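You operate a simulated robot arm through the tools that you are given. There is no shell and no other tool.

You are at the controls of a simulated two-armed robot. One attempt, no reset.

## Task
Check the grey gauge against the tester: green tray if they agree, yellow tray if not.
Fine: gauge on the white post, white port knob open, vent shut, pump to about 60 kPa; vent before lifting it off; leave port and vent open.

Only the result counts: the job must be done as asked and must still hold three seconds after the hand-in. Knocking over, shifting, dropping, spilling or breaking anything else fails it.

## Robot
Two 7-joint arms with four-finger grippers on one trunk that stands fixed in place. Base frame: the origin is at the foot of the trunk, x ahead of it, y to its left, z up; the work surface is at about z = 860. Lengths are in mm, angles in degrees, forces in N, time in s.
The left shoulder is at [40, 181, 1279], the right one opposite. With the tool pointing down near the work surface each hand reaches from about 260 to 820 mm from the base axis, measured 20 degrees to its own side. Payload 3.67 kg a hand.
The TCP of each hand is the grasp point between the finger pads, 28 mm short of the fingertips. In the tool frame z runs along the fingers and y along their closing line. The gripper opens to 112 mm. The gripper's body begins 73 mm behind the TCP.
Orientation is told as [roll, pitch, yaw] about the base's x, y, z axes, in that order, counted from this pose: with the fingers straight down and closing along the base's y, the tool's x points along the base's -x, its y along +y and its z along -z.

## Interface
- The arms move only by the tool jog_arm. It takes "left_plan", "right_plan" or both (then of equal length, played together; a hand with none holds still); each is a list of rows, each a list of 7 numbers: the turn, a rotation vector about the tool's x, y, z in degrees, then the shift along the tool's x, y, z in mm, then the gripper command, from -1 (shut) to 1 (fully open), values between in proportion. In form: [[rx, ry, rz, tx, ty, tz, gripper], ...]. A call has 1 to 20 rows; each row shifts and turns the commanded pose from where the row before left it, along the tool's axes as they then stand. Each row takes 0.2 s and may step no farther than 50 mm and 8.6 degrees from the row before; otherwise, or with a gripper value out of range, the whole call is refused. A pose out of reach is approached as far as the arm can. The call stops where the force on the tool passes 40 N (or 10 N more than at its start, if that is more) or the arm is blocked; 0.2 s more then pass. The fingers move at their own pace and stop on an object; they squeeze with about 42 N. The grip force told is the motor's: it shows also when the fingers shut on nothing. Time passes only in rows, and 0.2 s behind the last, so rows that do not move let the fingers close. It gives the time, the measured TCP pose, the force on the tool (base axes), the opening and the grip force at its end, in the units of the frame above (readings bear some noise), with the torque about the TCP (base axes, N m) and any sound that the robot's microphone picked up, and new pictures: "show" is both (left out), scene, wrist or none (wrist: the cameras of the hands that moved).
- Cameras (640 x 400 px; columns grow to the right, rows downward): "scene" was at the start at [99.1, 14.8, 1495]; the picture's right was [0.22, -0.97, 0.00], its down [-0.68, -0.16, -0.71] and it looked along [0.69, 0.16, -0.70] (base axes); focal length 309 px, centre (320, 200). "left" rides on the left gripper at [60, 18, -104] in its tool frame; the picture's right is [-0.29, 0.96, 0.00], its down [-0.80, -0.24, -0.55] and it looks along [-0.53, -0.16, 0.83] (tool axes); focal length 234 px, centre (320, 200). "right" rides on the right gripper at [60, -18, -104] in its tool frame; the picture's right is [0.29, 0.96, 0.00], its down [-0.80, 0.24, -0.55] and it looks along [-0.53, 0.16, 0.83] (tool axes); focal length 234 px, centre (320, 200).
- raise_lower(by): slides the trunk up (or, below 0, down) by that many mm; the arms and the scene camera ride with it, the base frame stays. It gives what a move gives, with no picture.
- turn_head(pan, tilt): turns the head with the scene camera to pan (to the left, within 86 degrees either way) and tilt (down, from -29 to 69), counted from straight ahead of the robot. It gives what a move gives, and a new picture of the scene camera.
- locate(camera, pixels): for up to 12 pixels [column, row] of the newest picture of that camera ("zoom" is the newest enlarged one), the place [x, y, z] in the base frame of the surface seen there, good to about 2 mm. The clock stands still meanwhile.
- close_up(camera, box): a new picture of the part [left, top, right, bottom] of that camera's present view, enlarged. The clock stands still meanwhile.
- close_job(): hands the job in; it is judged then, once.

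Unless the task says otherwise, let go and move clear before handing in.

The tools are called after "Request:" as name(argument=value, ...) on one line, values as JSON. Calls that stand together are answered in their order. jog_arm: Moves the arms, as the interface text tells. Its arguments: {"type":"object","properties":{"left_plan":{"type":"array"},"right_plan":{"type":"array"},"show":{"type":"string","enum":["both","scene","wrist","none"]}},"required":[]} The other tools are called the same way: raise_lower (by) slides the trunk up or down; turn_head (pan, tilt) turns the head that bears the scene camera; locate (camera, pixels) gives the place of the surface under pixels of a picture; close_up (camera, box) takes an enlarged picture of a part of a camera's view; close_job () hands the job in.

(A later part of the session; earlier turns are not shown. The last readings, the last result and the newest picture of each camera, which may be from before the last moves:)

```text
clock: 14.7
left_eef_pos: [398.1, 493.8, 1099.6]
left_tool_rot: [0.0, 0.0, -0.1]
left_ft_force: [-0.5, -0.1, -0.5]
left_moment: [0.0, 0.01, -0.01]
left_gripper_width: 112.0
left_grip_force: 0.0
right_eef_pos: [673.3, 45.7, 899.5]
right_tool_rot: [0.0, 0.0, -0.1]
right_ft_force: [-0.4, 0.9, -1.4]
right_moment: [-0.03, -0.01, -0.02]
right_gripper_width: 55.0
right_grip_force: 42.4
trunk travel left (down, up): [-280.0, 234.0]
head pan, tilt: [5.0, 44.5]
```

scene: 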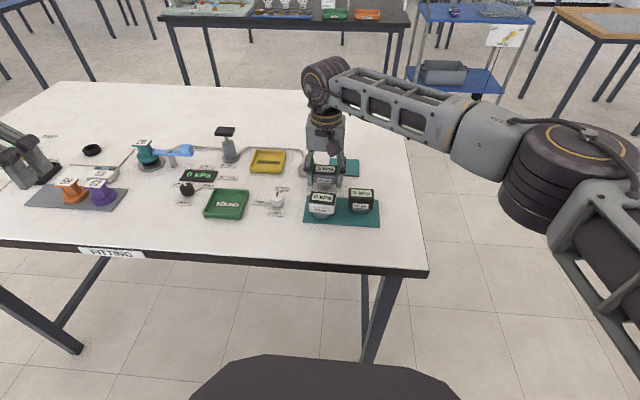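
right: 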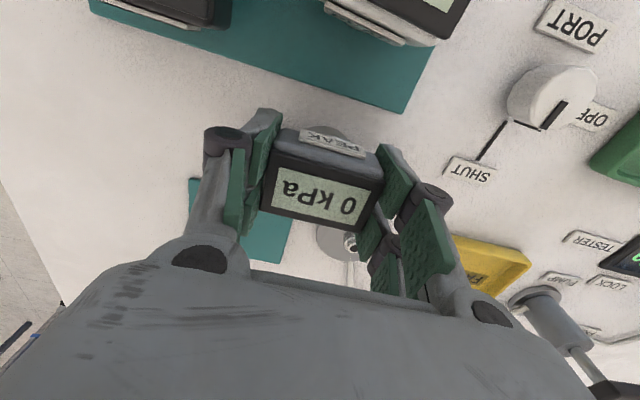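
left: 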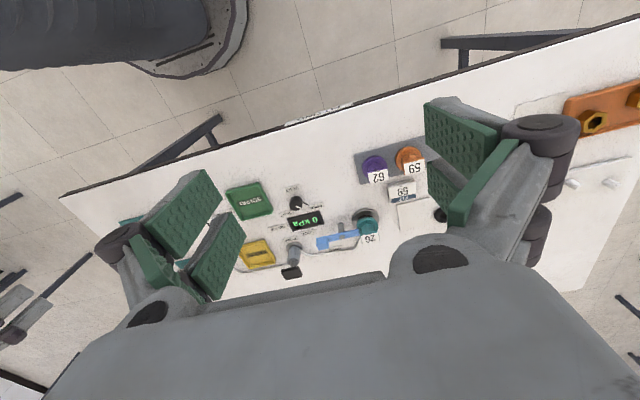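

Request:
jog_arm(right_plan=[[0, 0, 0, 0, 0, 1, -1], [0, 0, 0, 0, 0, 1, -1], [0, 0, 0, 0, 0, 0, -1]], show="scene")

Request:
close_up(camera="scene", box=[270, 140, 370, 210])

```text
clock: 15.5
left_eef_pos: [398.1, 494.4, 1099.7]
left_tool_rot: [0.0, 0.1, 0.1]
left_ft_force: [0.2, 0.6, 0.1]
left_moment: [0.01, -0.02, 0.01]
left_gripper_width: 111.9
left_grip_force: 0.1
right_eef_pos: [672.9, 46.0, 898.3]
right_tool_rot: [0.0, 0.0, -0.1]
right_ft_force: [0.1, 0.6, -1.3]
right_moment: [-0.04, 0.02, -0.03]
right_gripper_width: 55.1
right_grip_force: 41.7
trunk travel left (down, up): [-280.0, 234.0]
head pan, tilt: [5.0, 44.5]
```

scene: 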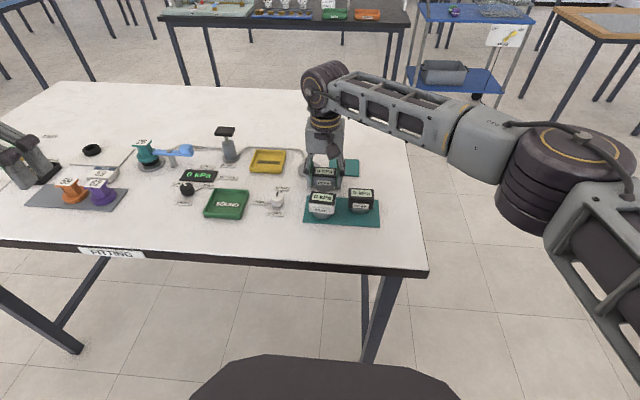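

```text
5.71 times, centred on (320, 175) of scene
```

zoom: 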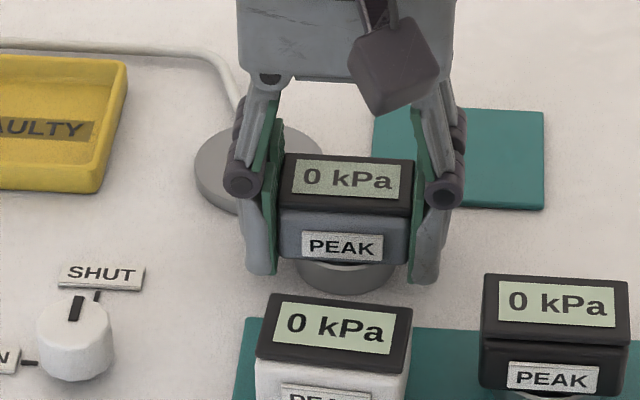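

Force still shows only the gauge's weight (-1.3 N), so it hasn't touched yet. I'll lower in further 1 mm steps.

Request:
jog_arm(right_plan=[[0, 0, 0, 0, 0, 1, -1], [0, 0, 0, 0, 0, 0, -1]], show="none")

Request:
jog_arm(right_plan=[[0, 0, 0, 0, 0, 1, -1], [0, 0, 0, 0, 0, 0, -1]], show="none")

```text
clock: 16.1
left_eef_pos: [397.4, 493.7, 1098.7]
left_tool_rot: [0.0, 0.0, 0.0]
left_ft_force: [-0.2, -0.1, 0.7]
left_moment: [-0.01, 0.0, 0.01]
left_gripper_width: 111.9
left_grip_force: 0.0
right_eef_pos: [672.8, 46.5, 897.7]
right_tool_rot: [0.0, 0.0, -0.1]
right_ft_force: [0.2, -0.4, 1.2]
right_moment: [-0.13, 0.0, -0.01]
right_gripper_width: 55.0
right_grip_force: 41.2
trunk travel left (down, up): [-280.0, 234.0]
head pan, tilt: [5.0, 44.5]
```

```text
clock: 16.7
left_eef_pos: [396.7, 493.9, 1099.8]
left_tool_rot: [0.0, 0.0, 0.0]
left_ft_force: [-0.2, 1.0, -0.6]
left_moment: [-0.04, -0.03, -0.01]
left_gripper_width: 112.0
left_grip_force: 0.1
right_eef_pos: [672.7, 45.2, 897.1]
right_tool_rot: [0.0, -0.1, -0.2]
right_ft_force: [4.9, 0.9, 14.2]
right_moment: [-0.11, 0.05, 0.06]
right_gripper_width: 54.9
right_grip_force: 41.5
trunk travel left (down, up): [-280.0, 234.0]
head pan, tilt: [5.0, 44.5]
```

Contact at z≈897.5 (14 N). I'll ease off 0.7 mm, open, and rise clear.

Request:
jog_arm(right_plan=[[0, 0, 0, 0, 0, -0.8, -1], [0, 0, 0, 0, 0, 0, -0.2], [0, 0, 0, 0, 0, 0, 0.6], [0, 0, 0, 0, 0, 0, 0.6], [0, 0, 0, 0, 0, -25, 0.6], [0, 0, 0, 0, 0, -40, 0.6], [0, 0, 0, 0, 0, -40, 0.6]], show="both")

Request:
close_up(camera="scene", box=[270, 140, 370, 210])

```text
clock: 18.3
left_eef_pos: [397.1, 494.2, 1101.3]
left_tool_rot: [-0.1, 0.1, -0.1]
left_ft_force: [0.5, 0.3, 0.0]
left_moment: [-0.03, -0.02, 0.0]
left_gripper_width: 111.9
left_grip_force: 0.2
right_eef_pos: [670.9, 45.3, 1002.8]
right_tool_rot: [0.0, 0.0, -0.2]
right_ft_force: [-0.2, 0.3, -0.1]
right_moment: [-0.04, 0.01, -0.01]
right_gripper_width: 89.9
right_grip_force: 0.1
trunk travel left (down, up): [-280.0, 234.0]
head pan, tilt: [5.0, 44.5]
```

scene: 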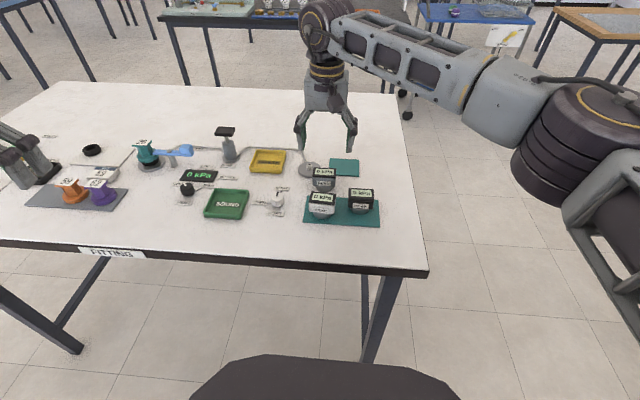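
right: 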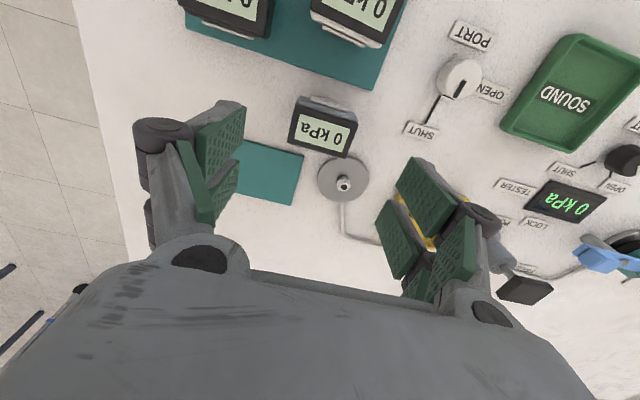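

```text
5.71 times, centred on (320, 175) of scene
```

zoom: 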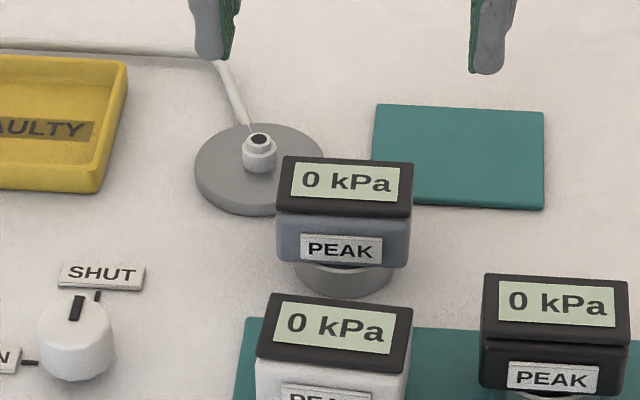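

The gauge stands upright on the table at about (672,45). I'll retreat the right arm up and to the right.

Request:
jog_arm(right_plan=[[0, 0, 0, 0, 0, -40, 0.6], [0, 0, 0, 10, -15, -40, 0.6], [0, 0, 0, 30, -38, -10, 0.6], [0, 0, 0, 30, -38, 0, 0.6], [0, 0, 0, 30, -38, 0, 0.6], [0, 0, 0, 30, -38, 0, 0.6], [0, 0, 0, 30, -38, 0, 0.6], [0, 0, 0, 30, -38, 0, 0.6], [0, 0, 0, 0, 0, 0, 0.6]], show="scene")

```text
clock: 20.3
left_eef_pos: [399.2, 494.1, 1100.1]
left_tool_rot: [-0.2, 0.2, 0.0]
left_ft_force: [0.9, 0.9, 0.8]
left_moment: [-0.03, 0.02, 0.01]
left_gripper_width: 112.1
left_grip_force: 0.1
right_eef_pos: [483.5, -195.5, 1091.7]
right_tool_rot: [0.0, 0.0, 0.0]
right_ft_force: [0.8, -0.1, 1.1]
right_moment: [-0.01, 0.02, -0.01]
right_gripper_width: 89.5
right_grip_force: 0.1
trunk travel left (down, up): [-280.0, 234.0]
head pan, tilt: [5.0, 44.5]
```

scene: 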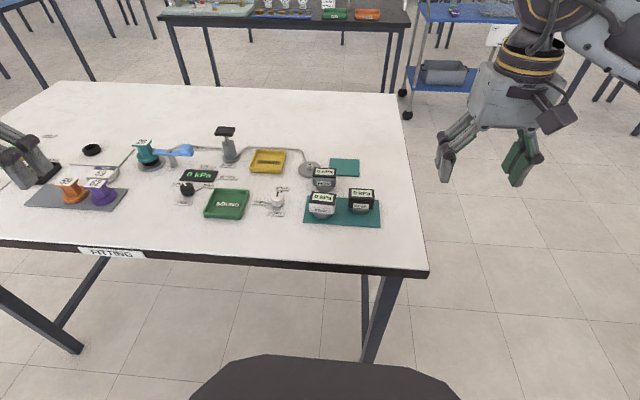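

The right arm is clear. Now I'll bring the left hand over the gauge at z≈1010.

Request:
jog_arm(left_plan=[[0, 0, 0, -25, -41, 0, 0.6], [0, 0, 0, -25, -41, 0, 0.6], [0, 0, 0, -25, -41, 0, 0.6], [0, 0, 0, -25, -41, 0, 0.6], [0, 0, 0, -25, -41, 0, 0.6], [0, 0, 0, -25, -41, 0, 0.6], [0, 0, 0, -25, -41, 0, 0.6], [0, 0, 0, -25, -41, 0, 0.6], [0, 0, 0, -25, -41, 0, 0.6], [0, 0, 0, -25, -41, 0, 0.6], [0, 0, 0, -24, -38, 0, 0.6], [0, 0, 0, 0, 0, 45, 0.6], [0, 0, 0, 0, 0, 45, 0.6], [0, 0, 0, 0, 0, 0, 0.6]], show="both")

```text
clock: 23.3
left_eef_pos: [600.8, 133.0, 1003.4]
left_tool_rot: [0.0, -0.2, 0.1]
left_ft_force: [0.6, 0.0, 0.0]
left_moment: [0.03, 0.01, -0.01]
left_gripper_width: 89.7
left_grip_force: 0.2
left hand out of reach, approached as far as the arm can: row 9, 10, 11, 13
right_eef_pos: [483.0, -196.3, 1092.3]
right_tool_rot: [0.0, 0.0, -0.3]
right_ft_force: [-0.3, 0.4, -0.3]
right_moment: [-0.03, -0.03, 0.01]
right_gripper_width: 89.4
right_grip_force: 0.0
trunk travel left (down, up): [-280.0, 234.0]
head pan, tilt: [5.0, 44.5]
```

scene: 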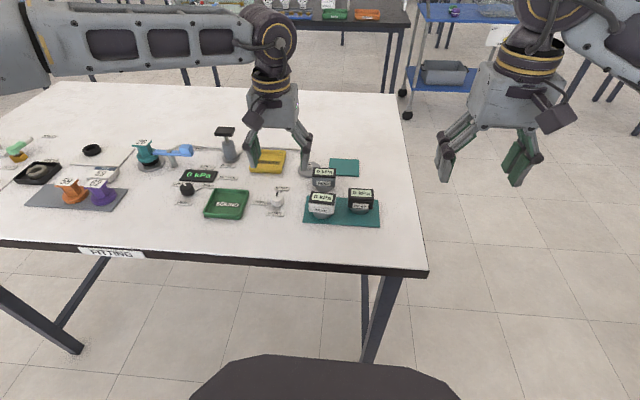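
left: 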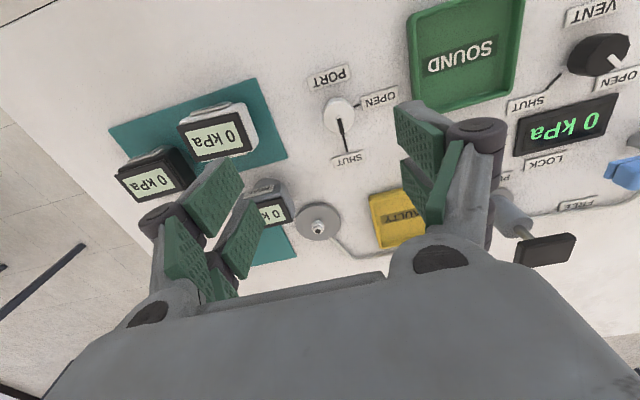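

The left hand stopped at (601,133) – likely a wrist-joint limit when reaching across. I'll test whether turning the hand (yaw) frees it for more cross-body reach.

Request:
jog_arm(left_plan=[[0, 0, 8.5, 0, 0, 0, 0.6], [0, 0, 8.5, 0, 0, 0, 0.6], [0, 0, 8.5, 0, 0, 0, 0.6], [0, 0, 8.5, 0, 0, 0, 0.6], [0, 0, 0, 0, 0, 0, 0.6]], show="none")

```text
clock: 24.5
left_eef_pos: [602.3, 134.3, 1004.8]
left_tool_rot: [0.1, 0.1, -34.1]
left_ft_force: [0.0, 0.1, 0.4]
left_moment: [-0.01, -0.02, 0.0]
left_gripper_width: 89.5
left_grip_force: 0.1
right_eef_pos: [482.8, -196.2, 1092.3]
right_tool_rot: [0.0, 0.0, -0.1]
right_ft_force: [-0.9, 0.5, 1.0]
right_moment: [0.0, -0.01, 0.02]
right_gripper_width: 89.5
right_grip_force: 0.1
trunk travel left (down, up): [-280.0, 234.0]
head pan, tilt: [5.0, 44.5]
```

Request:
jog_arm(left_plan=[[0, 0, 0, -31.7, -11.2, 0, 0.6], [0, 0, 0, -31.7, -11.2, 0, 0.6], [0, 0, 0, -31.7, -11.2, 0, 0.6], [0, 0, 0, 0, 0, 0, 0.6]], show="both")

```text
clock: 25.5
left_eef_pos: [596.6, 128.5, 1009.7]
left_tool_rot: [-0.1, 0.0, -34.0]
left_ft_force: [0.0, 0.2, 0.3]
left_moment: [0.02, 0.0, -0.02]
left_gripper_width: 89.6
left_grip_force: 0.0
left hand out of reach, approached as far as the arm can: row 1, 2, 3
right_eef_pos: [483.2, -196.2, 1091.2]
right_tool_rot: [0.0, 0.0, -0.1]
right_ft_force: [0.0, 0.3, 0.1]
right_moment: [0.01, 0.01, -0.02]
right_gripper_width: 89.4
right_grip_force: 0.1
trunk travel left (down, up): [-280.0, 234.0]
head pan, tilt: [5.0, 44.5]
```

scene: 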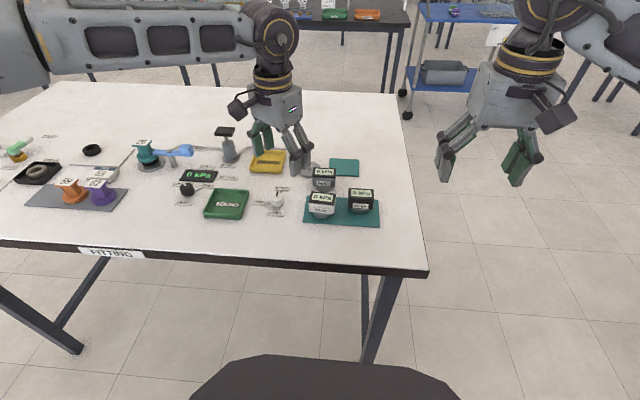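
left: 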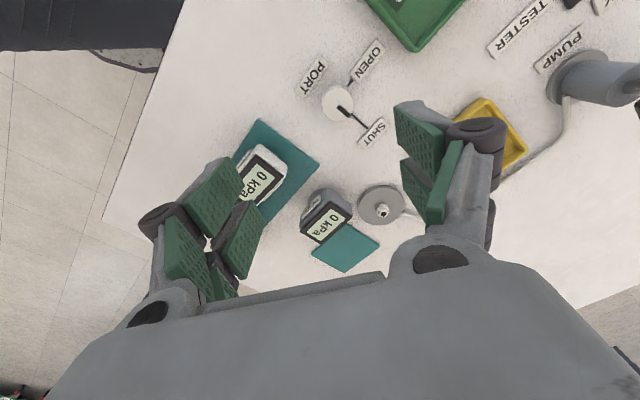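

Yaw was not the limit. I'll restore yaw 0 and try extending forward (+x) first, since a more extended arm may reach further across.

Request:
jog_arm(left_plan=[[0, 0, -8.5, 0, 0, 0, 0.6], [0, 0, -8.5, 0, 0, 0, 0.6], [0, 0, -8.5, 0, 0, 0, 0.6], [0, 0, -8.5, 0, 0, 0, 0.6], [0, 0, 0, 0, 15, 0, 0.6], [0, 0, 0, -30, 0, 0, 0.6], [0, 0, 0, -30, 0, 0, 0.6], [0, 0, 0, -30, 0, 0, 0.6], [0, 0, 0, 0, 0, 0, 0.6]], show="scene")

```text
clock: 27.5
left_eef_pos: [647.1, 182.1, 1013.2]
left_tool_rot: [0.0, -0.1, 0.0]
left_ft_force: [-0.5, 0.6, -0.2]
left_moment: [0.0, -0.02, -0.01]
left_gripper_width: 89.7
left_grip_force: 0.0
left hand out of reach, approached as far as the arm can: row 6, 7, 8
right_eef_pos: [483.1, -196.1, 1091.6]
right_tool_rot: [0.0, 0.0, -0.1]
right_ft_force: [-0.2, -0.7, -0.1]
right_moment: [0.0, 0.01, -0.01]
right_gripper_width: 89.5
right_grip_force: 0.2
trunk travel left (down, up): [-280.0, 234.0]
head pan, tilt: [5.0, 44.5]
```

scene: 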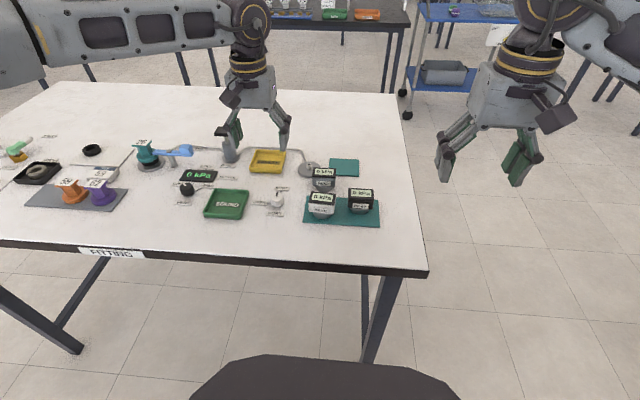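

Pushing forward slid along a diagonal boundary, so the elbow posture is the limit. I'll turn the head to look at the left arm's elbow.

Request:
turn_head(pan=55, tilt=25)

```text
clock: 28.7
left_eef_pos: [645.8, 181.1, 1015.3]
left_tool_rot: [-0.1, 0.0, 0.1]
left_ft_force: [0.1, 0.1, -0.5]
left_moment: [0.02, -0.03, 0.0]
left_gripper_width: 89.7
left_grip_force: 0.0
right_eef_pos: [481.7, -196.5, 1092.0]
right_tool_rot: [0.0, 0.0, -0.2]
right_ft_force: [-0.2, 0.1, -1.0]
right_moment: [0.02, -0.03, 0.02]
right_gripper_width: 89.7
right_grip_force: 0.0
trunk travel left (down, up): [-280.0, 234.0]
head pan, tilt: [55.0, 25.0]
```

scene: 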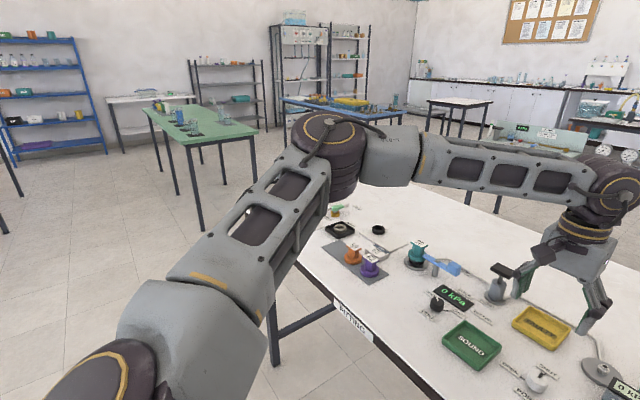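

Request:
locate(camera="scene", pixels=[[325, 125], [345, 180], [390, 155], [600, 190], [260, 220], [590, 220], [110, 370], [500, 175]])

Request:
turn_head(pan=-60, tilt=25)

```text
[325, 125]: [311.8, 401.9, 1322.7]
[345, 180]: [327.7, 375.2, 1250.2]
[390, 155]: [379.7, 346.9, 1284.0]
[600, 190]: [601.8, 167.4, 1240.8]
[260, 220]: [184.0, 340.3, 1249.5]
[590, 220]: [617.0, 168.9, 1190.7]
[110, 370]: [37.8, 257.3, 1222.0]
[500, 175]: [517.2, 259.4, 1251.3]
```

```text
clock: 30.6
left_eef_pos: [646.2, 181.3, 1014.7]
left_tool_rot: [-0.1, 0.0, -0.1]
left_ft_force: [0.8, 0.1, 0.9]
left_moment: [-0.01, 0.04, 0.02]
left_gripper_width: 89.6
left_grip_force: 0.1
right_eef_pos: [484.4, -195.3, 1091.9]
right_tool_rot: [-0.1, 0.0, -0.1]
right_ft_force: [-0.9, -0.1, -0.2]
right_moment: [0.02, 0.01, 0.01]
right_gripper_width: 89.7
right_grip_force: 0.1
trunk travel left (down, up): [-280.0, 234.0]
head pan, tilt: [-60.0, 25.0]
```

scene: 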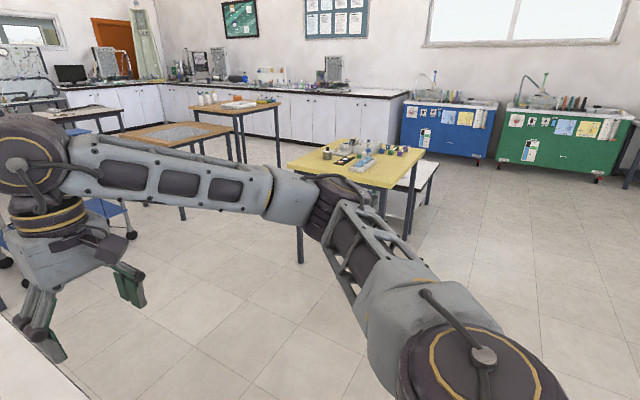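

The right arm limit is true reach (~728 mm shoulder-to-wrist), which I can extend by pitching the tool back while the side faces stay parallel to the pads. First I'll check the left arm can reach the pump: back off, then extend forward at y≈300.

Request:
jog_arm(left_plan=[[0, 0, 0, 30, 25, -10, 0.6], [0, 0, 0, 30, 25, -10, 0.6], [0, 0, 0, 30, 25, -10, 0.6], [0, 0, 0, 30, 25, -10, 0.6], [0, 0, 0, 30, 20, 0, 0.6], [0, 0, 0, -30, 0, 0, 0.6], [0, 0, 0, -30, 0, 0, 0.6], [0, 0, 0, -30, 0, 0, 0.6], [0, 0, 0, -30, 0, 0, 0.6], [0, 0, 0, -30, 0, 0, 0.6], [0, 0, 0, -30, 0, 0, 0.6], [0, 0, 0, -30, 0, 0, 0.6], [0, 0, 0, 0, 0, 0, 0.6]], show="none")

Request:
turn_head(pan=45, tilt=30)

```text
clock: 33.4
left_eef_pos: [707.9, 301.8, 1054.7]
left_tool_rot: [0.1, 0.1, -0.1]
left_ft_force: [-0.3, 0.2, 0.5]
left_moment: [-0.02, 0.01, 0.0]
left_gripper_width: 89.4
left_grip_force: 0.0
right_eef_pos: [482.6, -195.7, 1092.3]
right_tool_rot: [0.0, -0.1, -0.1]
right_ft_force: [-0.2, -0.3, -0.5]
right_moment: [0.03, -0.03, 0.03]
right_gripper_width: 89.6
right_grip_force: 0.1
trunk travel left (down, up): [-280.0, 234.0]
head pan, tilt: [-60.0, 25.0]
```

```text
clock: 35.2
left_eef_pos: [709.2, 301.0, 1054.2]
left_tool_rot: [0.0, 0.0, 0.0]
left_ft_force: [-0.1, 0.0, -0.4]
left_moment: [-0.01, -0.02, -0.01]
left_gripper_width: 89.5
left_grip_force: 0.0
right_eef_pos: [483.4, -194.5, 1092.3]
right_tool_rot: [0.0, 0.0, -0.1]
right_ft_force: [-0.1, -0.7, -0.1]
right_moment: [0.0, 0.01, 0.02]
right_gripper_width: 89.4
right_grip_force: 0.1
trunk travel left (down, up): [-280.0, 234.0]
head pan, tilt: [45.0, 30.0]
```

scene: 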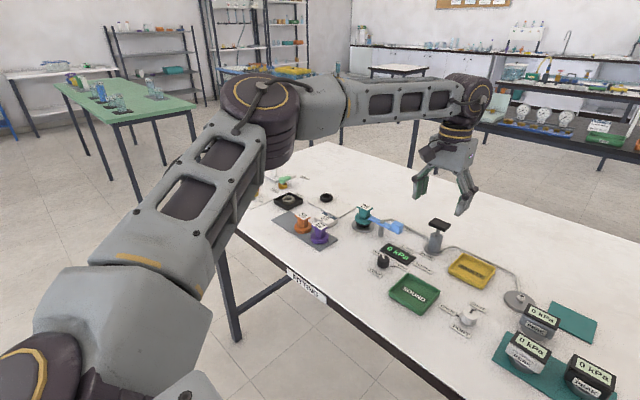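

The left hand reaches (708,302) fine. From this extended posture I'll test moving across toward the post at height.

Request:
jog_arm(left_plan=[[0, 0, 0, 0, -40, 0, 0.6], [0, 0, 0, 0, -40, 0, 0.6], [0, 0, 0, 0, -40, 0, 0.6], [0, 0, 0, 0, -40, 0, 0.6], [0, 0, 0, 0, -40, 0, 0.6], [0, 0, 0, 0, 0, 0, 0.6]], show="scene")

```text
clock: 36.6
left_eef_pos: [629.6, 157.2, 1052.1]
left_tool_rot: [-0.1, -0.1, 0.0]
left_ft_force: [0.0, 0.1, 0.1]
left_moment: [0.05, -0.04, 0.02]
left_gripper_width: 89.4
left_grip_force: 0.1
left hand out of reach, approached as far as the arm can: row 1, 2, 3, 4, 5
right_eef_pos: [483.7, -195.4, 1092.4]
right_tool_rot: [0.0, -0.1, 0.0]
right_ft_force: [-0.8, 0.4, 0.9]
right_moment: [0.0, -0.05, -0.01]
right_gripper_width: 89.7
right_grip_force: 0.1
trunk travel left (down, up): [-280.0, 234.0]
head pan, tilt: [45.0, 30.0]
```

scene: 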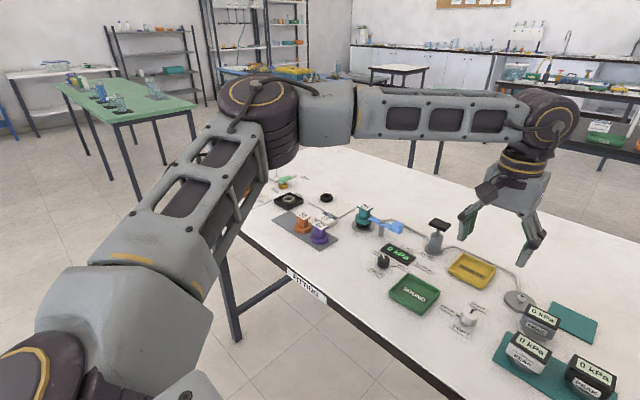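

The left elbow stays put while the hand slides, so a shoulder joint is at its limit in this high-elbow posture. I'll raise the trunk back up (so the wrist sits below the shoulder) and test again.

Request:
raise_lower(by=120)

Request:
jog_arm(left_plan=[[0, 0, 0, 30, 20, 10, 0.6], [0, 0, 0, 30, 20, 10, 0.6], [0, 0, 0, 20, 20, 20, 0.6], [0, 0, 0, 0, 0, 40, 0.6], [0, 0, 0, 0, 0, 30, 0.6], [0, 0, 0, -30, -10, 0, 0.6], [0, 0, 0, -30, -15, 0, 0.6], [0, 0, 0, -30, -20, 0, 0.6], [0, 0, 0, -20, -25, 0, 0.6], [0, 0, 0, -10, -30, 0, 0.6], [0, 0, 0, 0, 0, 0, 0.6]], show="scene")

```text
clock: 38.1
left_eef_pos: [630.2, 157.2, 1171.9]
left_tool_rot: [-0.1, 0.0, 0.1]
left_ft_force: [-0.9, 1.8, -0.1]
left_moment: [0.01, -0.03, 0.0]
left_gripper_width: 89.6
left_grip_force: 0.0
right_eef_pos: [482.8, -194.6, 1211.6]
right_tool_rot: [-0.1, 0.0, -0.2]
right_ft_force: [-0.7, 0.7, 0.1]
right_moment: [0.0, 0.03, -0.06]
right_gripper_width: 89.3
right_grip_force: 0.0
trunk travel left (down, up): [-400.0, 114.0]
head pan, tilt: [45.0, 30.0]
```

```text
clock: 40.5
left_eef_pos: [618.9, 162.4, 1077.9]
left_tool_rot: [-0.2, -0.1, 0.0]
left_ft_force: [-0.1, -0.3, 1.1]
left_moment: [0.02, 0.02, 0.03]
left_gripper_width: 89.7
left_grip_force: 0.0
left hand out of reach, approached as far as the arm can: row 8, 9, 10
right_eef_pos: [483.6, -195.5, 1211.7]
right_tool_rot: [0.1, 0.0, -0.1]
right_ft_force: [0.2, -0.6, 0.4]
right_moment: [-0.01, 0.0, 0.02]
right_gripper_width: 89.7
right_grip_force: 0.0
trunk travel left (down, up): [-400.0, 114.0]
head pan, tilt: [45.0, 30.0]
```

scene: 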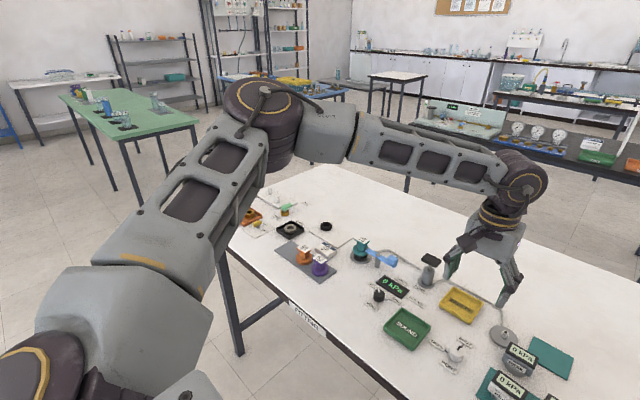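

The elbow still sits at the same shoulder-relative spot. I'll return the left hand to its starting place and see how the posture looks there before approaching along the mirror of the right arm's path.

Request:
jog_arm(left_plan=[[0, 0, 0, 37, 25, -23, 0.6], [0, 0, 0, 37, 25, -23, 0.6], [0, 0, 0, 37, 25, -23, 0.6], [0, 0, 0, 37, 25, -23, 0.6], [0, 0, 0, 37, 25, -23, 0.6], [0, 0, 0, 37, 25, -23, 0.6], [0, 0, 0, 0, 0, 0, 0.6]], show="scene")

Request:
turn_head(pan=75, tilt=25)

```text
refused: row 1 steps farther than a row can; nothing moved
```

```text
clock: 41.5
left_eef_pos: [620.5, 161.5, 1076.3]
left_tool_rot: [-0.3, -0.1, 0.0]
left_ft_force: [0.1, 0.0, 0.0]
left_moment: [0.0, 0.0, 0.01]
left_gripper_width: 89.8
left_grip_force: 0.0
right_eef_pos: [483.1, -196.0, 1211.6]
right_tool_rot: [0.0, 0.0, -0.2]
right_ft_force: [1.1, -0.3, -0.8]
right_moment: [-0.01, 0.0, -0.04]
right_gripper_width: 89.9
right_grip_force: 0.1
trunk travel left (down, up): [-400.0, 114.0]
head pan, tilt: [75.0, 25.0]
```

scene: 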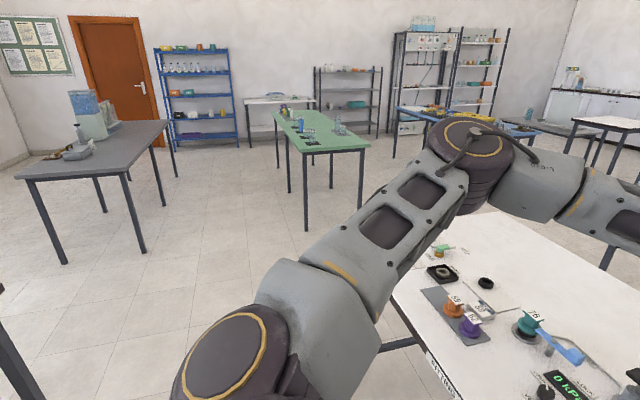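

Request:
locate(camera="scene", pixels=[[225, 350], [260, 320], [470, 138], [480, 185], [390, 225], [440, 170], [540, 185], [315, 290]])

Request:
jog_arm(left_plan=[[0, 0, 0, 32, 22, -20, 0.6], [0, 0, 0, 32, 22, -20, 0.6], [0, 0, 0, 32, 22, -20, 0.6], [0, 0, 0, 32, 22, -20, 0.6], [0, 0, 0, 32, 22, -20, 0.6], [0, 0, 0, 32, 22, -20, 0.6], [0, 0, 0, 32, 20, -20, 0.6], [0, 0, 0, 0, 0, 0, 0.6]], show="scene")

```text
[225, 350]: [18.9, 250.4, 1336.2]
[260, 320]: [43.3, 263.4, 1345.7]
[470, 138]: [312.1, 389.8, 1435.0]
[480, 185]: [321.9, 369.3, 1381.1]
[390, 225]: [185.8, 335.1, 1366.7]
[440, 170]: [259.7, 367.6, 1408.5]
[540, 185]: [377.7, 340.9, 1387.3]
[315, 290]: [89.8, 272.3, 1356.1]
```

```text
clock: 43.3
left_eef_pos: [397.7, 312.7, 1220.1]
left_tool_rot: [-0.2, 0.0, 0.0]
left_ft_force: [0.2, -0.7, 0.2]
left_moment: [0.01, 0.02, 0.0]
left_gripper_width: 89.8
left_grip_force: 0.0
right_eef_pos: [482.9, -196.0, 1211.7]
right_tool_rot: [0.1, 0.0, -0.1]
right_ft_force: [0.4, -0.4, -0.4]
right_moment: [0.04, 0.03, 0.03]
right_gripper_width: 89.6
right_grip_force: 0.1
trunk travel left (down, up): [-400.0, 114.0]
head pan, tilt: [75.0, 25.0]
```

scene: 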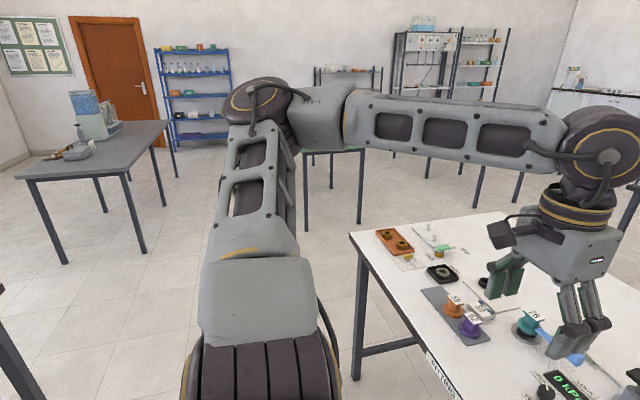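

Home posture regained. I'll now try the mirror path of the right arm: left hand toward (505,22,1130).

Request:
jog_arm(left_plan=[[0, 0, 0, -13.4, -36.3, 11, 0.6], [0, 0, 0, -13.4, -36.3, 11, 0.6], [0, 0, 0, -13.4, -36.3, 11, 0.6], [0, 0, 0, -13.4, -36.3, 11, 0.6], [0, 0, 0, -13.4, -36.3, 11, 0.6], [0, 0, 0, -13.4, -36.3, 11, 0.6], [0, 0, 0, 0, 0, 0, 0.6]], show="scene")

```text
clock: 44.9
left_eef_pos: [475.8, 93.0, 1151.1]
left_tool_rot: [-0.1, -0.1, 0.0]
left_ft_force: [-0.6, -0.1, -0.1]
left_moment: [0.03, -0.04, -0.04]
left_gripper_width: 89.8
left_grip_force: 0.0
right_eef_pos: [481.8, -195.1, 1211.1]
right_tool_rot: [-0.1, 0.0, -0.1]
right_ft_force: [-0.7, -0.4, 0.4]
right_moment: [0.04, -0.01, -0.02]
right_gripper_width: 89.9
right_grip_force: 0.0
trunk travel left (down, up): [-400.0, 114.0]
head pan, tilt: [75.0, 25.0]
```

scene: 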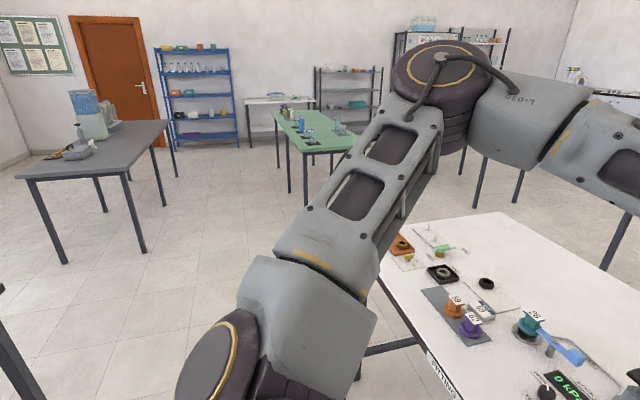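

It reached (476,93) without complaint. I'll continue to (505,30), then extend forward.

Request:
jog_arm(left_plan=[[0, 0, 0, -13.4, -31, 5, 0.6], [0, 0, 0, -13.4, -31, 5, 0.6], [0, 0, 0, -30, 0, 5, 0.6], [0, 0, 0, -30, 0, 5, 0.6], [0, 0, 0, -30, 0, 5, 0.6], [0, 0, 0, -30, 0, 5, 0.6], [0, 0, 0, 0, 0, 0, 0.6]], show="scene")

```text
clock: 46.5
left_eef_pos: [576.5, 109.3, 1131.5]
left_tool_rot: [-0.2, 0.0, 0.0]
left_ft_force: [-0.4, -0.3, -0.8]
left_moment: [0.02, 0.0, 0.01]
left_gripper_width: 89.6
left_grip_force: 0.0
left hand out of reach, approached as far as the arm can: row 2, 3, 4, 5, 6
right_eef_pos: [484.6, -196.8, 1211.4]
right_tool_rot: [0.0, 0.0, -0.2]
right_ft_force: [-0.8, 0.0, 0.1]
right_moment: [0.0, -0.04, 0.0]
right_gripper_width: 89.6
right_grip_force: 0.1
trunk travel left (down, up): [-400.0, 114.0]
head pan, tilt: [75.0, 25.0]
```

scene: 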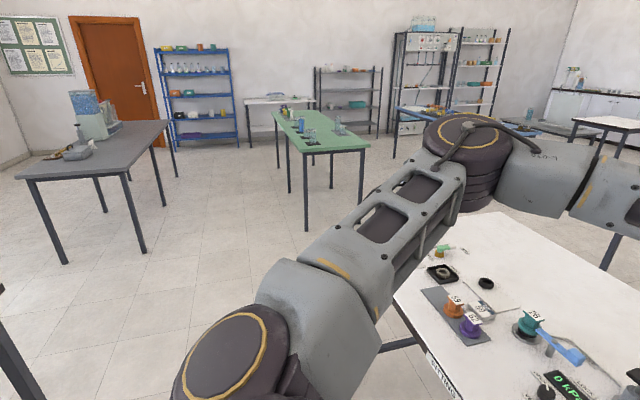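

The elbow hits the same stop again. I'll look at the right arm for comparison.

Request:
turn_head(pan=-75, tilt=25)

Request:
locate(camera="scene", pixels=[[170, 138], [160, 185], [250, 225], [200, 170], [100, 185], [325, 290], [400, 350], [380, 320]])

```text
clock: 48.8
left_eef_pos: [575.3, 108.2, 1131.5]
left_tool_rot: [-0.2, -0.1, 0.0]
left_ft_force: [-0.1, 0.1, -0.1]
left_moment: [0.01, 0.0, 0.01]
left_gripper_width: 89.5
left_grip_force: 0.1
right_eef_pos: [483.0, -196.5, 1212.3]
right_tool_rot: [0.1, 0.1, -0.1]
right_ft_force: [0.4, -0.4, -0.4]
right_moment: [-0.04, 0.01, 0.03]
right_gripper_width: 89.5
right_grip_force: 0.1
trunk travel left (down, up): [-400.0, 114.0]
head pan, tilt: [-75.0, 25.0]
```

scene: 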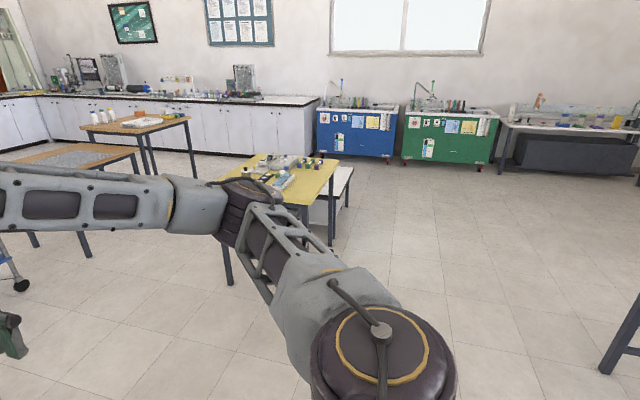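

```text
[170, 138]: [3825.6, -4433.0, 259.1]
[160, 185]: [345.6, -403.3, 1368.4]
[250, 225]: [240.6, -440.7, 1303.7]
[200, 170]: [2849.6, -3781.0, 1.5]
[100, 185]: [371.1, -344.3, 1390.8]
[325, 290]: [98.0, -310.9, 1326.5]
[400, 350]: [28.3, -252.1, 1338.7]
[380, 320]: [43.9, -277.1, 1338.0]
```

The left arm is blocked by a shoulder-joint stop when crossing, so the right hand will do the gauge with a pitched tool (the wrist moves back ~54 mm for 12° of pitch). I'll park the left hand back at home and lower the trunk again.

Request:
jog_arm(left_plan=[[0, 0, 0, 25.6, 29.1, -12.7, 0.6], [0, 0, 0, 25.6, 29.1, -12.7, 0.6], [0, 0, 0, 25.6, 29.1, -12.7, 0.6], [0, 0, 0, 25.6, 29.1, -12.7, 0.6], [0, 0, 0, 25.6, 29.1, -12.7, 0.6], [0, 0, 0, 25.6, 29.1, -12.7, 0.6], [0, 0, 0, 25.6, 29.1, -12.7, 0.6], [0, 0, 0, 0, 30, 0, 0.6], [0, 0, 0, 0, 30, 0, 0.6], [0, 0, 0, 0, 0, 0, 0.6]], show="none")

Request:
raise_lower(by=-120)

Request:
turn_head(pan=5, tilt=44.5)

```text
clock: 51.0
left_eef_pos: [400.0, 372.7, 1218.5]
left_tool_rot: [-0.2, 0.0, 0.0]
left_ft_force: [0.1, 0.3, 0.4]
left_moment: [0.02, -0.03, 0.01]
left_gripper_width: 89.5
left_grip_force: 0.0
right_eef_pos: [482.3, -195.8, 1212.0]
right_tool_rot: [0.1, 0.0, -0.1]
right_ft_force: [-1.2, 0.0, 0.2]
right_moment: [0.03, 0.01, 0.02]
right_gripper_width: 89.7
right_grip_force: 0.0
trunk travel left (down, up): [-400.0, 114.0]
head pan, tilt: [-75.0, 25.0]
```

```text
clock: 52.5
left_eef_pos: [400.7, 372.3, 1099.7]
left_tool_rot: [-0.1, -0.1, 0.0]
left_ft_force: [0.5, -0.7, -0.3]
left_moment: [-0.02, 0.01, 0.01]
left_gripper_width: 89.7
left_grip_force: 0.0
right_eef_pos: [482.8, -195.5, 1093.0]
right_tool_rot: [0.1, 0.0, -0.1]
right_ft_force: [-0.4, 0.0, 0.3]
right_moment: [-0.02, -0.04, 0.01]
right_gripper_width: 89.7
right_grip_force: 0.0
trunk travel left (down, up): [-280.0, 234.0]
head pan, tilt: [-75.0, 25.0]
```

```text
clock: 54.1
left_eef_pos: [401.6, 371.5, 1099.6]
left_tool_rot: [-0.1, -0.2, 0.1]
left_ft_force: [-0.3, -0.5, 1.1]
left_moment: [0.04, -0.04, 0.0]
left_gripper_width: 89.6
left_grip_force: 0.0
right_eef_pos: [484.1, -196.1, 1091.7]
right_tool_rot: [0.1, 0.0, -0.1]
right_ft_force: [-0.4, 0.3, -0.7]
right_moment: [0.03, 0.0, 0.0]
right_gripper_width: 89.6
right_grip_force: 0.0
trunk travel left (down, up): [-280.0, 234.0]
head pan, tilt: [5.0, 44.5]
```

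scene: 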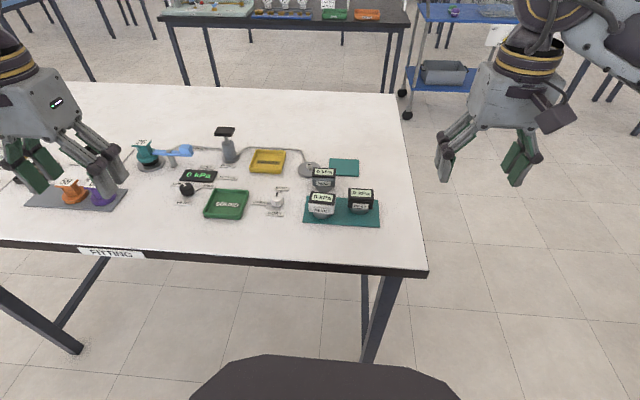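

The gauge is still standing at (672,45). I'll bring the right hand back over it and pitch the tool 12°.

Request:
jog_arm(right_plan=[[0, 0, 0, -26.9, 34.4, 0, 0.6], [0, 0, 0, -26.9, 34.4, 0, 0.6], [0, 0, 0, -26.9, 34.4, 0, 0.6], [0, 0, 0, -26.9, 34.4, 0, 0.6], [0, 0, 0, -26.9, 34.4, 0, 0.6], [0, 0, 0, -26.9, 34.4, 0, 0.6], [0, 0, 0, -26.9, 34.4, 0, 0.6], [0, -6, 0, 0, 0, 20, 0.6], [0, -6, 0, 0, 0, 20, 0.6], [0, 0, 0, 0, 0, 0, 0.6]], show="both")

```text
clock: 56.3
left_eef_pos: [401.0, 372.8, 1099.4]
left_tool_rot: [-0.1, -0.1, 0.0]
left_ft_force: [0.2, 0.2, 0.1]
left_moment: [-0.01, -0.02, -0.01]
left_gripper_width: 89.6
left_grip_force: 0.0
right_eef_pos: [673.6, 44.7, 1053.2]
right_tool_rot: [0.0, -12.1, 0.0]
right_ft_force: [0.0, 0.5, 0.6]
right_moment: [-0.01, -0.01, -0.01]
right_gripper_width: 89.5
right_grip_force: 0.1
trunk travel left (down, up): [-280.0, 234.0]
head pan, tilt: [5.0, 44.5]
```

scene: 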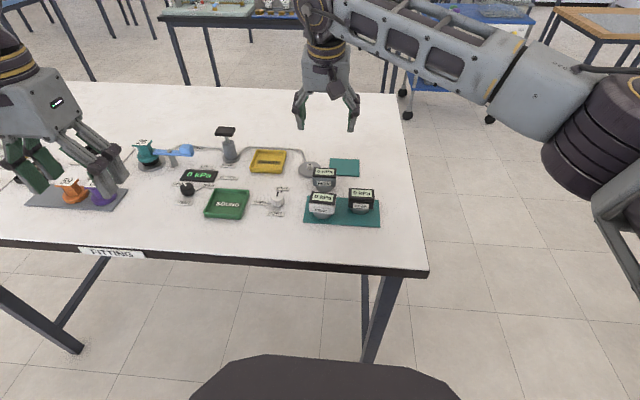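
right: 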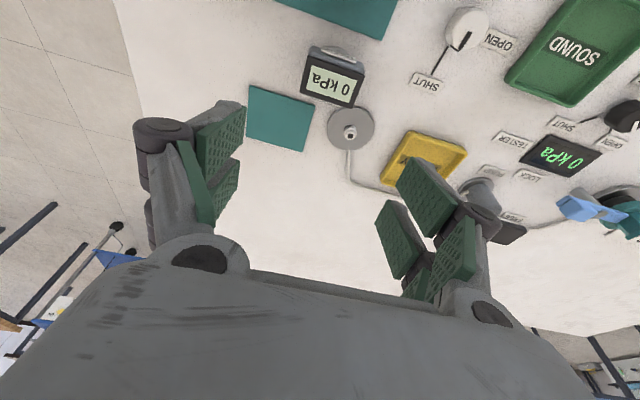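

The tool is pitched -12.1° at (673.6,44.7,1053). I'll descend straight down partway and check the finger alignment around the gauge.

Request:
jog_arm(right_plan=[[0, 0, 0, 8.3, 0.3, 37.9, 0.6], [0, 0, 0, 8.3, 0.3, 37.9, 0.6], [0, 0, 0, 7.3, 0.2, 33, 0.6], [0, 0, 0, 0, 0, 0, 0.6]], show="both")

Request:
close_up(camera="scene", box=[270, 130, 370, 200])

Request:
close_up(camera="right", box=[180, 60, 500, 260])

```text
clock: 57.3
left_eef_pos: [400.9, 372.6, 1098.3]
left_tool_rot: [-0.1, 0.0, 0.0]
left_ft_force: [-0.4, 0.6, 1.1]
left_moment: [0.01, 0.0, 0.0]
left_gripper_width: 89.3
left_grip_force: 0.0
right_eef_pos: [673.8, 47.0, 938.1]
right_tool_rot: [0.0, -11.9, -0.1]
right_ft_force: [-1.0, 0.5, -0.3]
right_moment: [-0.02, 0.02, -0.03]
right_gripper_width: 89.3
right_grip_force: 0.0
trunk travel left (down, up): [-280.0, 234.0]
head pan, tilt: [5.0, 44.5]
```

scene: 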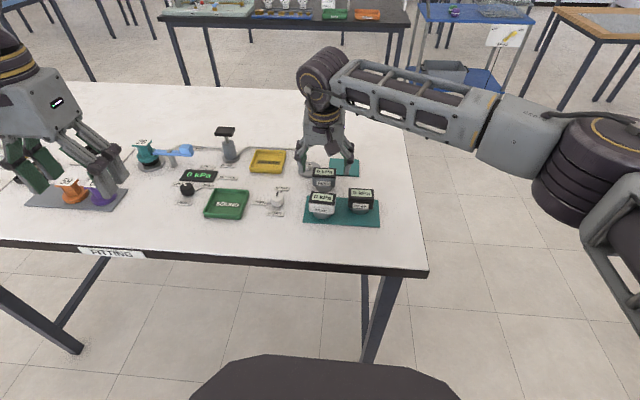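
right: 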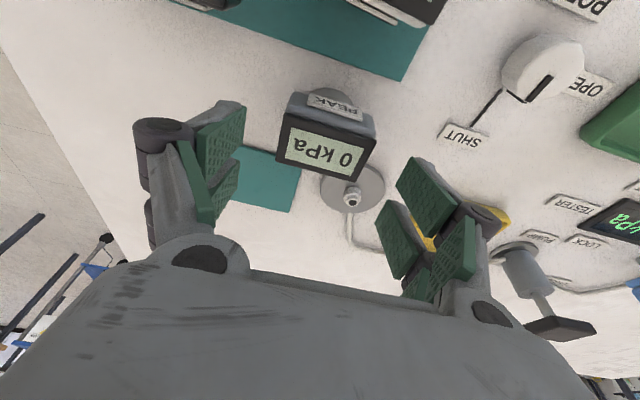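

```text
5.71 times, centred on (320, 165) of scene
```

zoom: 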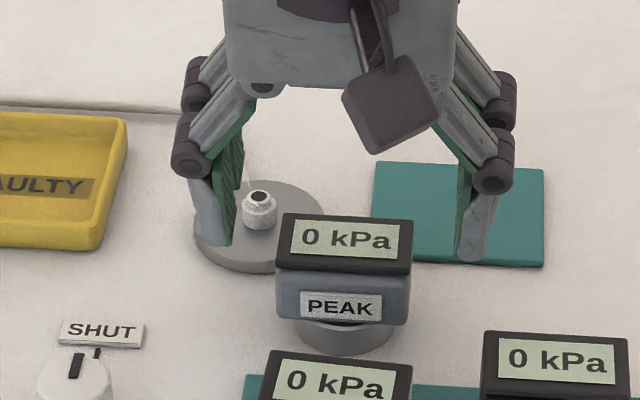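

```text
2.00 times, centred on (340, 160) of right
```

zoom: 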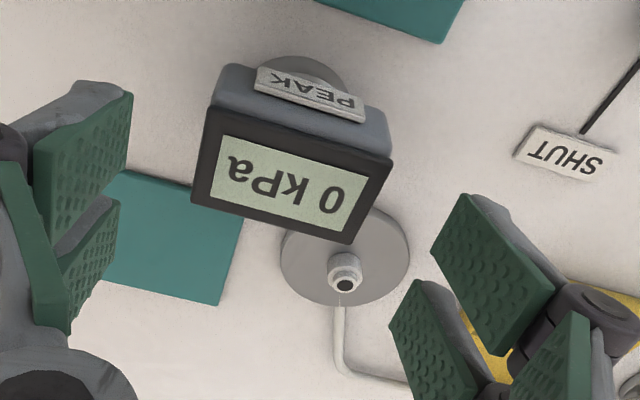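

Request:
locate(camera="zoom", pixels=[[211, 112], [388, 160], [350, 239], [196, 199], [290, 180], [345, 286], [346, 262], [284, 245], [406, 245], [345, 305], [330, 270], [361, 272]])

Request:
locate(camera="scene", pixels=[[314, 173.5], [335.5, 175], [312.8, 179.8], [334, 181], [313, 187], [333.5, 188.5], [309.4, 164.2], [298.5, 170], [320.5, 170], [309.2, 177], [324, 176], [323.5, 192]])

```text
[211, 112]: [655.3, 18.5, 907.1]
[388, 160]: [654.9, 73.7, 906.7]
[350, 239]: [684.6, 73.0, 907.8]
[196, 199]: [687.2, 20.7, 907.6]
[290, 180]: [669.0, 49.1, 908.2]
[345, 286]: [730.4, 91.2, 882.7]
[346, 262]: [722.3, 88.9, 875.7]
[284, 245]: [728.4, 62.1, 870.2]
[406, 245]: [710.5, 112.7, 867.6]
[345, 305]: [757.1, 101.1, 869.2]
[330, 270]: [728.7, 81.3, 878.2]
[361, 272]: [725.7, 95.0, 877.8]
```

```text
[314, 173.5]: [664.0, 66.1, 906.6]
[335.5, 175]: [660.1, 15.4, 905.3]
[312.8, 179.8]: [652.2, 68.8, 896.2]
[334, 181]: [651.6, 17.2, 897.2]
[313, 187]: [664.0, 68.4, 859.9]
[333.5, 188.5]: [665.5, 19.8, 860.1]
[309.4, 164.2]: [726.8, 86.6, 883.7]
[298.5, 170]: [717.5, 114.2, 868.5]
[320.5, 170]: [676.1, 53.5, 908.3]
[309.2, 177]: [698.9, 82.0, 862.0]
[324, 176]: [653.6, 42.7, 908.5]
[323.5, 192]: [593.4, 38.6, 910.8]
```

The gauge centre reads (670.5,46.5), between the fingers; nipple is about (+58,+43.5) from it. I'll descend the last 40 mm and close.

Request:
jog_arm(right_plan=[[0, 0, 0, 5.2, -0.5, 19.3, 0.6], [0, 0, 0, 4.4, 0, 19.3, 0.6], [0, 0, 0, 0, 0, 0, 0.6], [0, 0, 0, 0, 0, 0, 0], [0, 0, 0, 0, 0, 0, -1], [0, 0, 0, 0, 0, 0, -1], [0, 0, 0, 0, 0, 0, -1]], show="both")

Request:
close_up(camera="scene", box=[270, 130, 370, 200])

```text
clock: 58.9
left_eef_pos: [400.5, 372.1, 1099.0]
left_tool_rot: [-0.1, -0.1, 0.1]
left_ft_force: [-0.4, -1.0, 0.7]
left_moment: [0.02, 0.0, 0.03]
left_gripper_width: 89.5
left_grip_force: 0.1
right_eef_pos: [671.3, 44.6, 900.1]
right_tool_rot: [0.1, -12.0, -0.1]
right_ft_force: [0.1, 0.4, 0.0]
right_moment: [0.05, 0.0, -0.04]
right_gripper_width: 55.5
right_grip_force: 41.6
trunk travel left (down, up): [-280.0, 234.0]
head pan, tilt: [5.0, 44.5]
```

scene: 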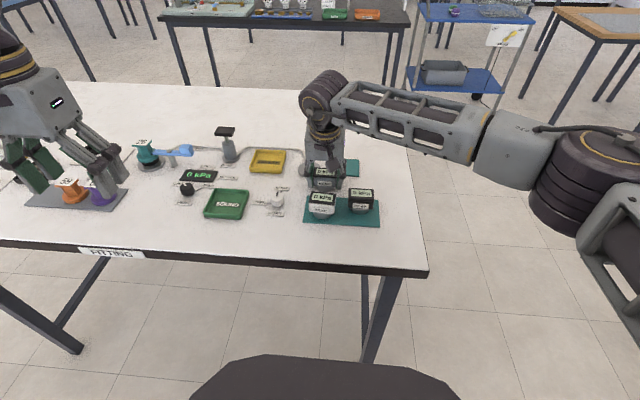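
right: 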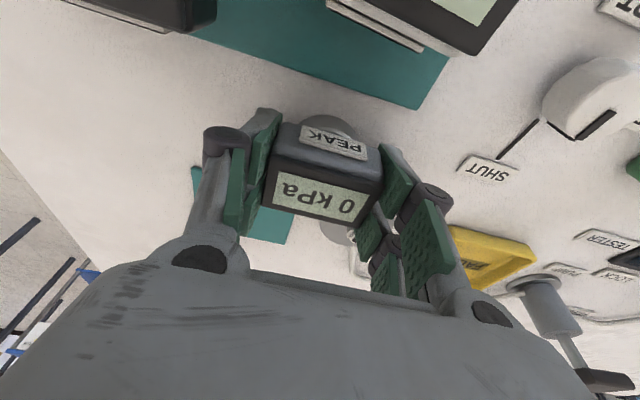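

```text
5.71 times, centred on (320, 165) of scene
```

zoom: 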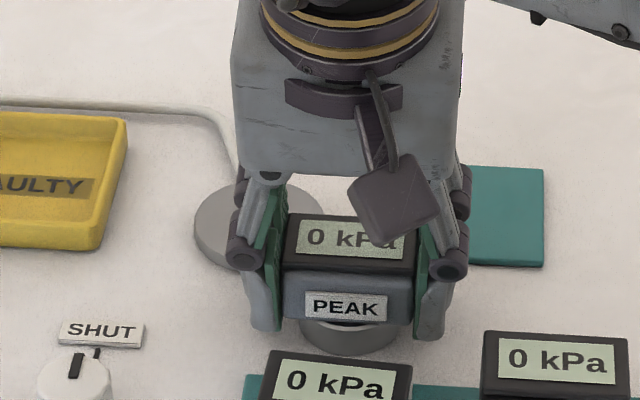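

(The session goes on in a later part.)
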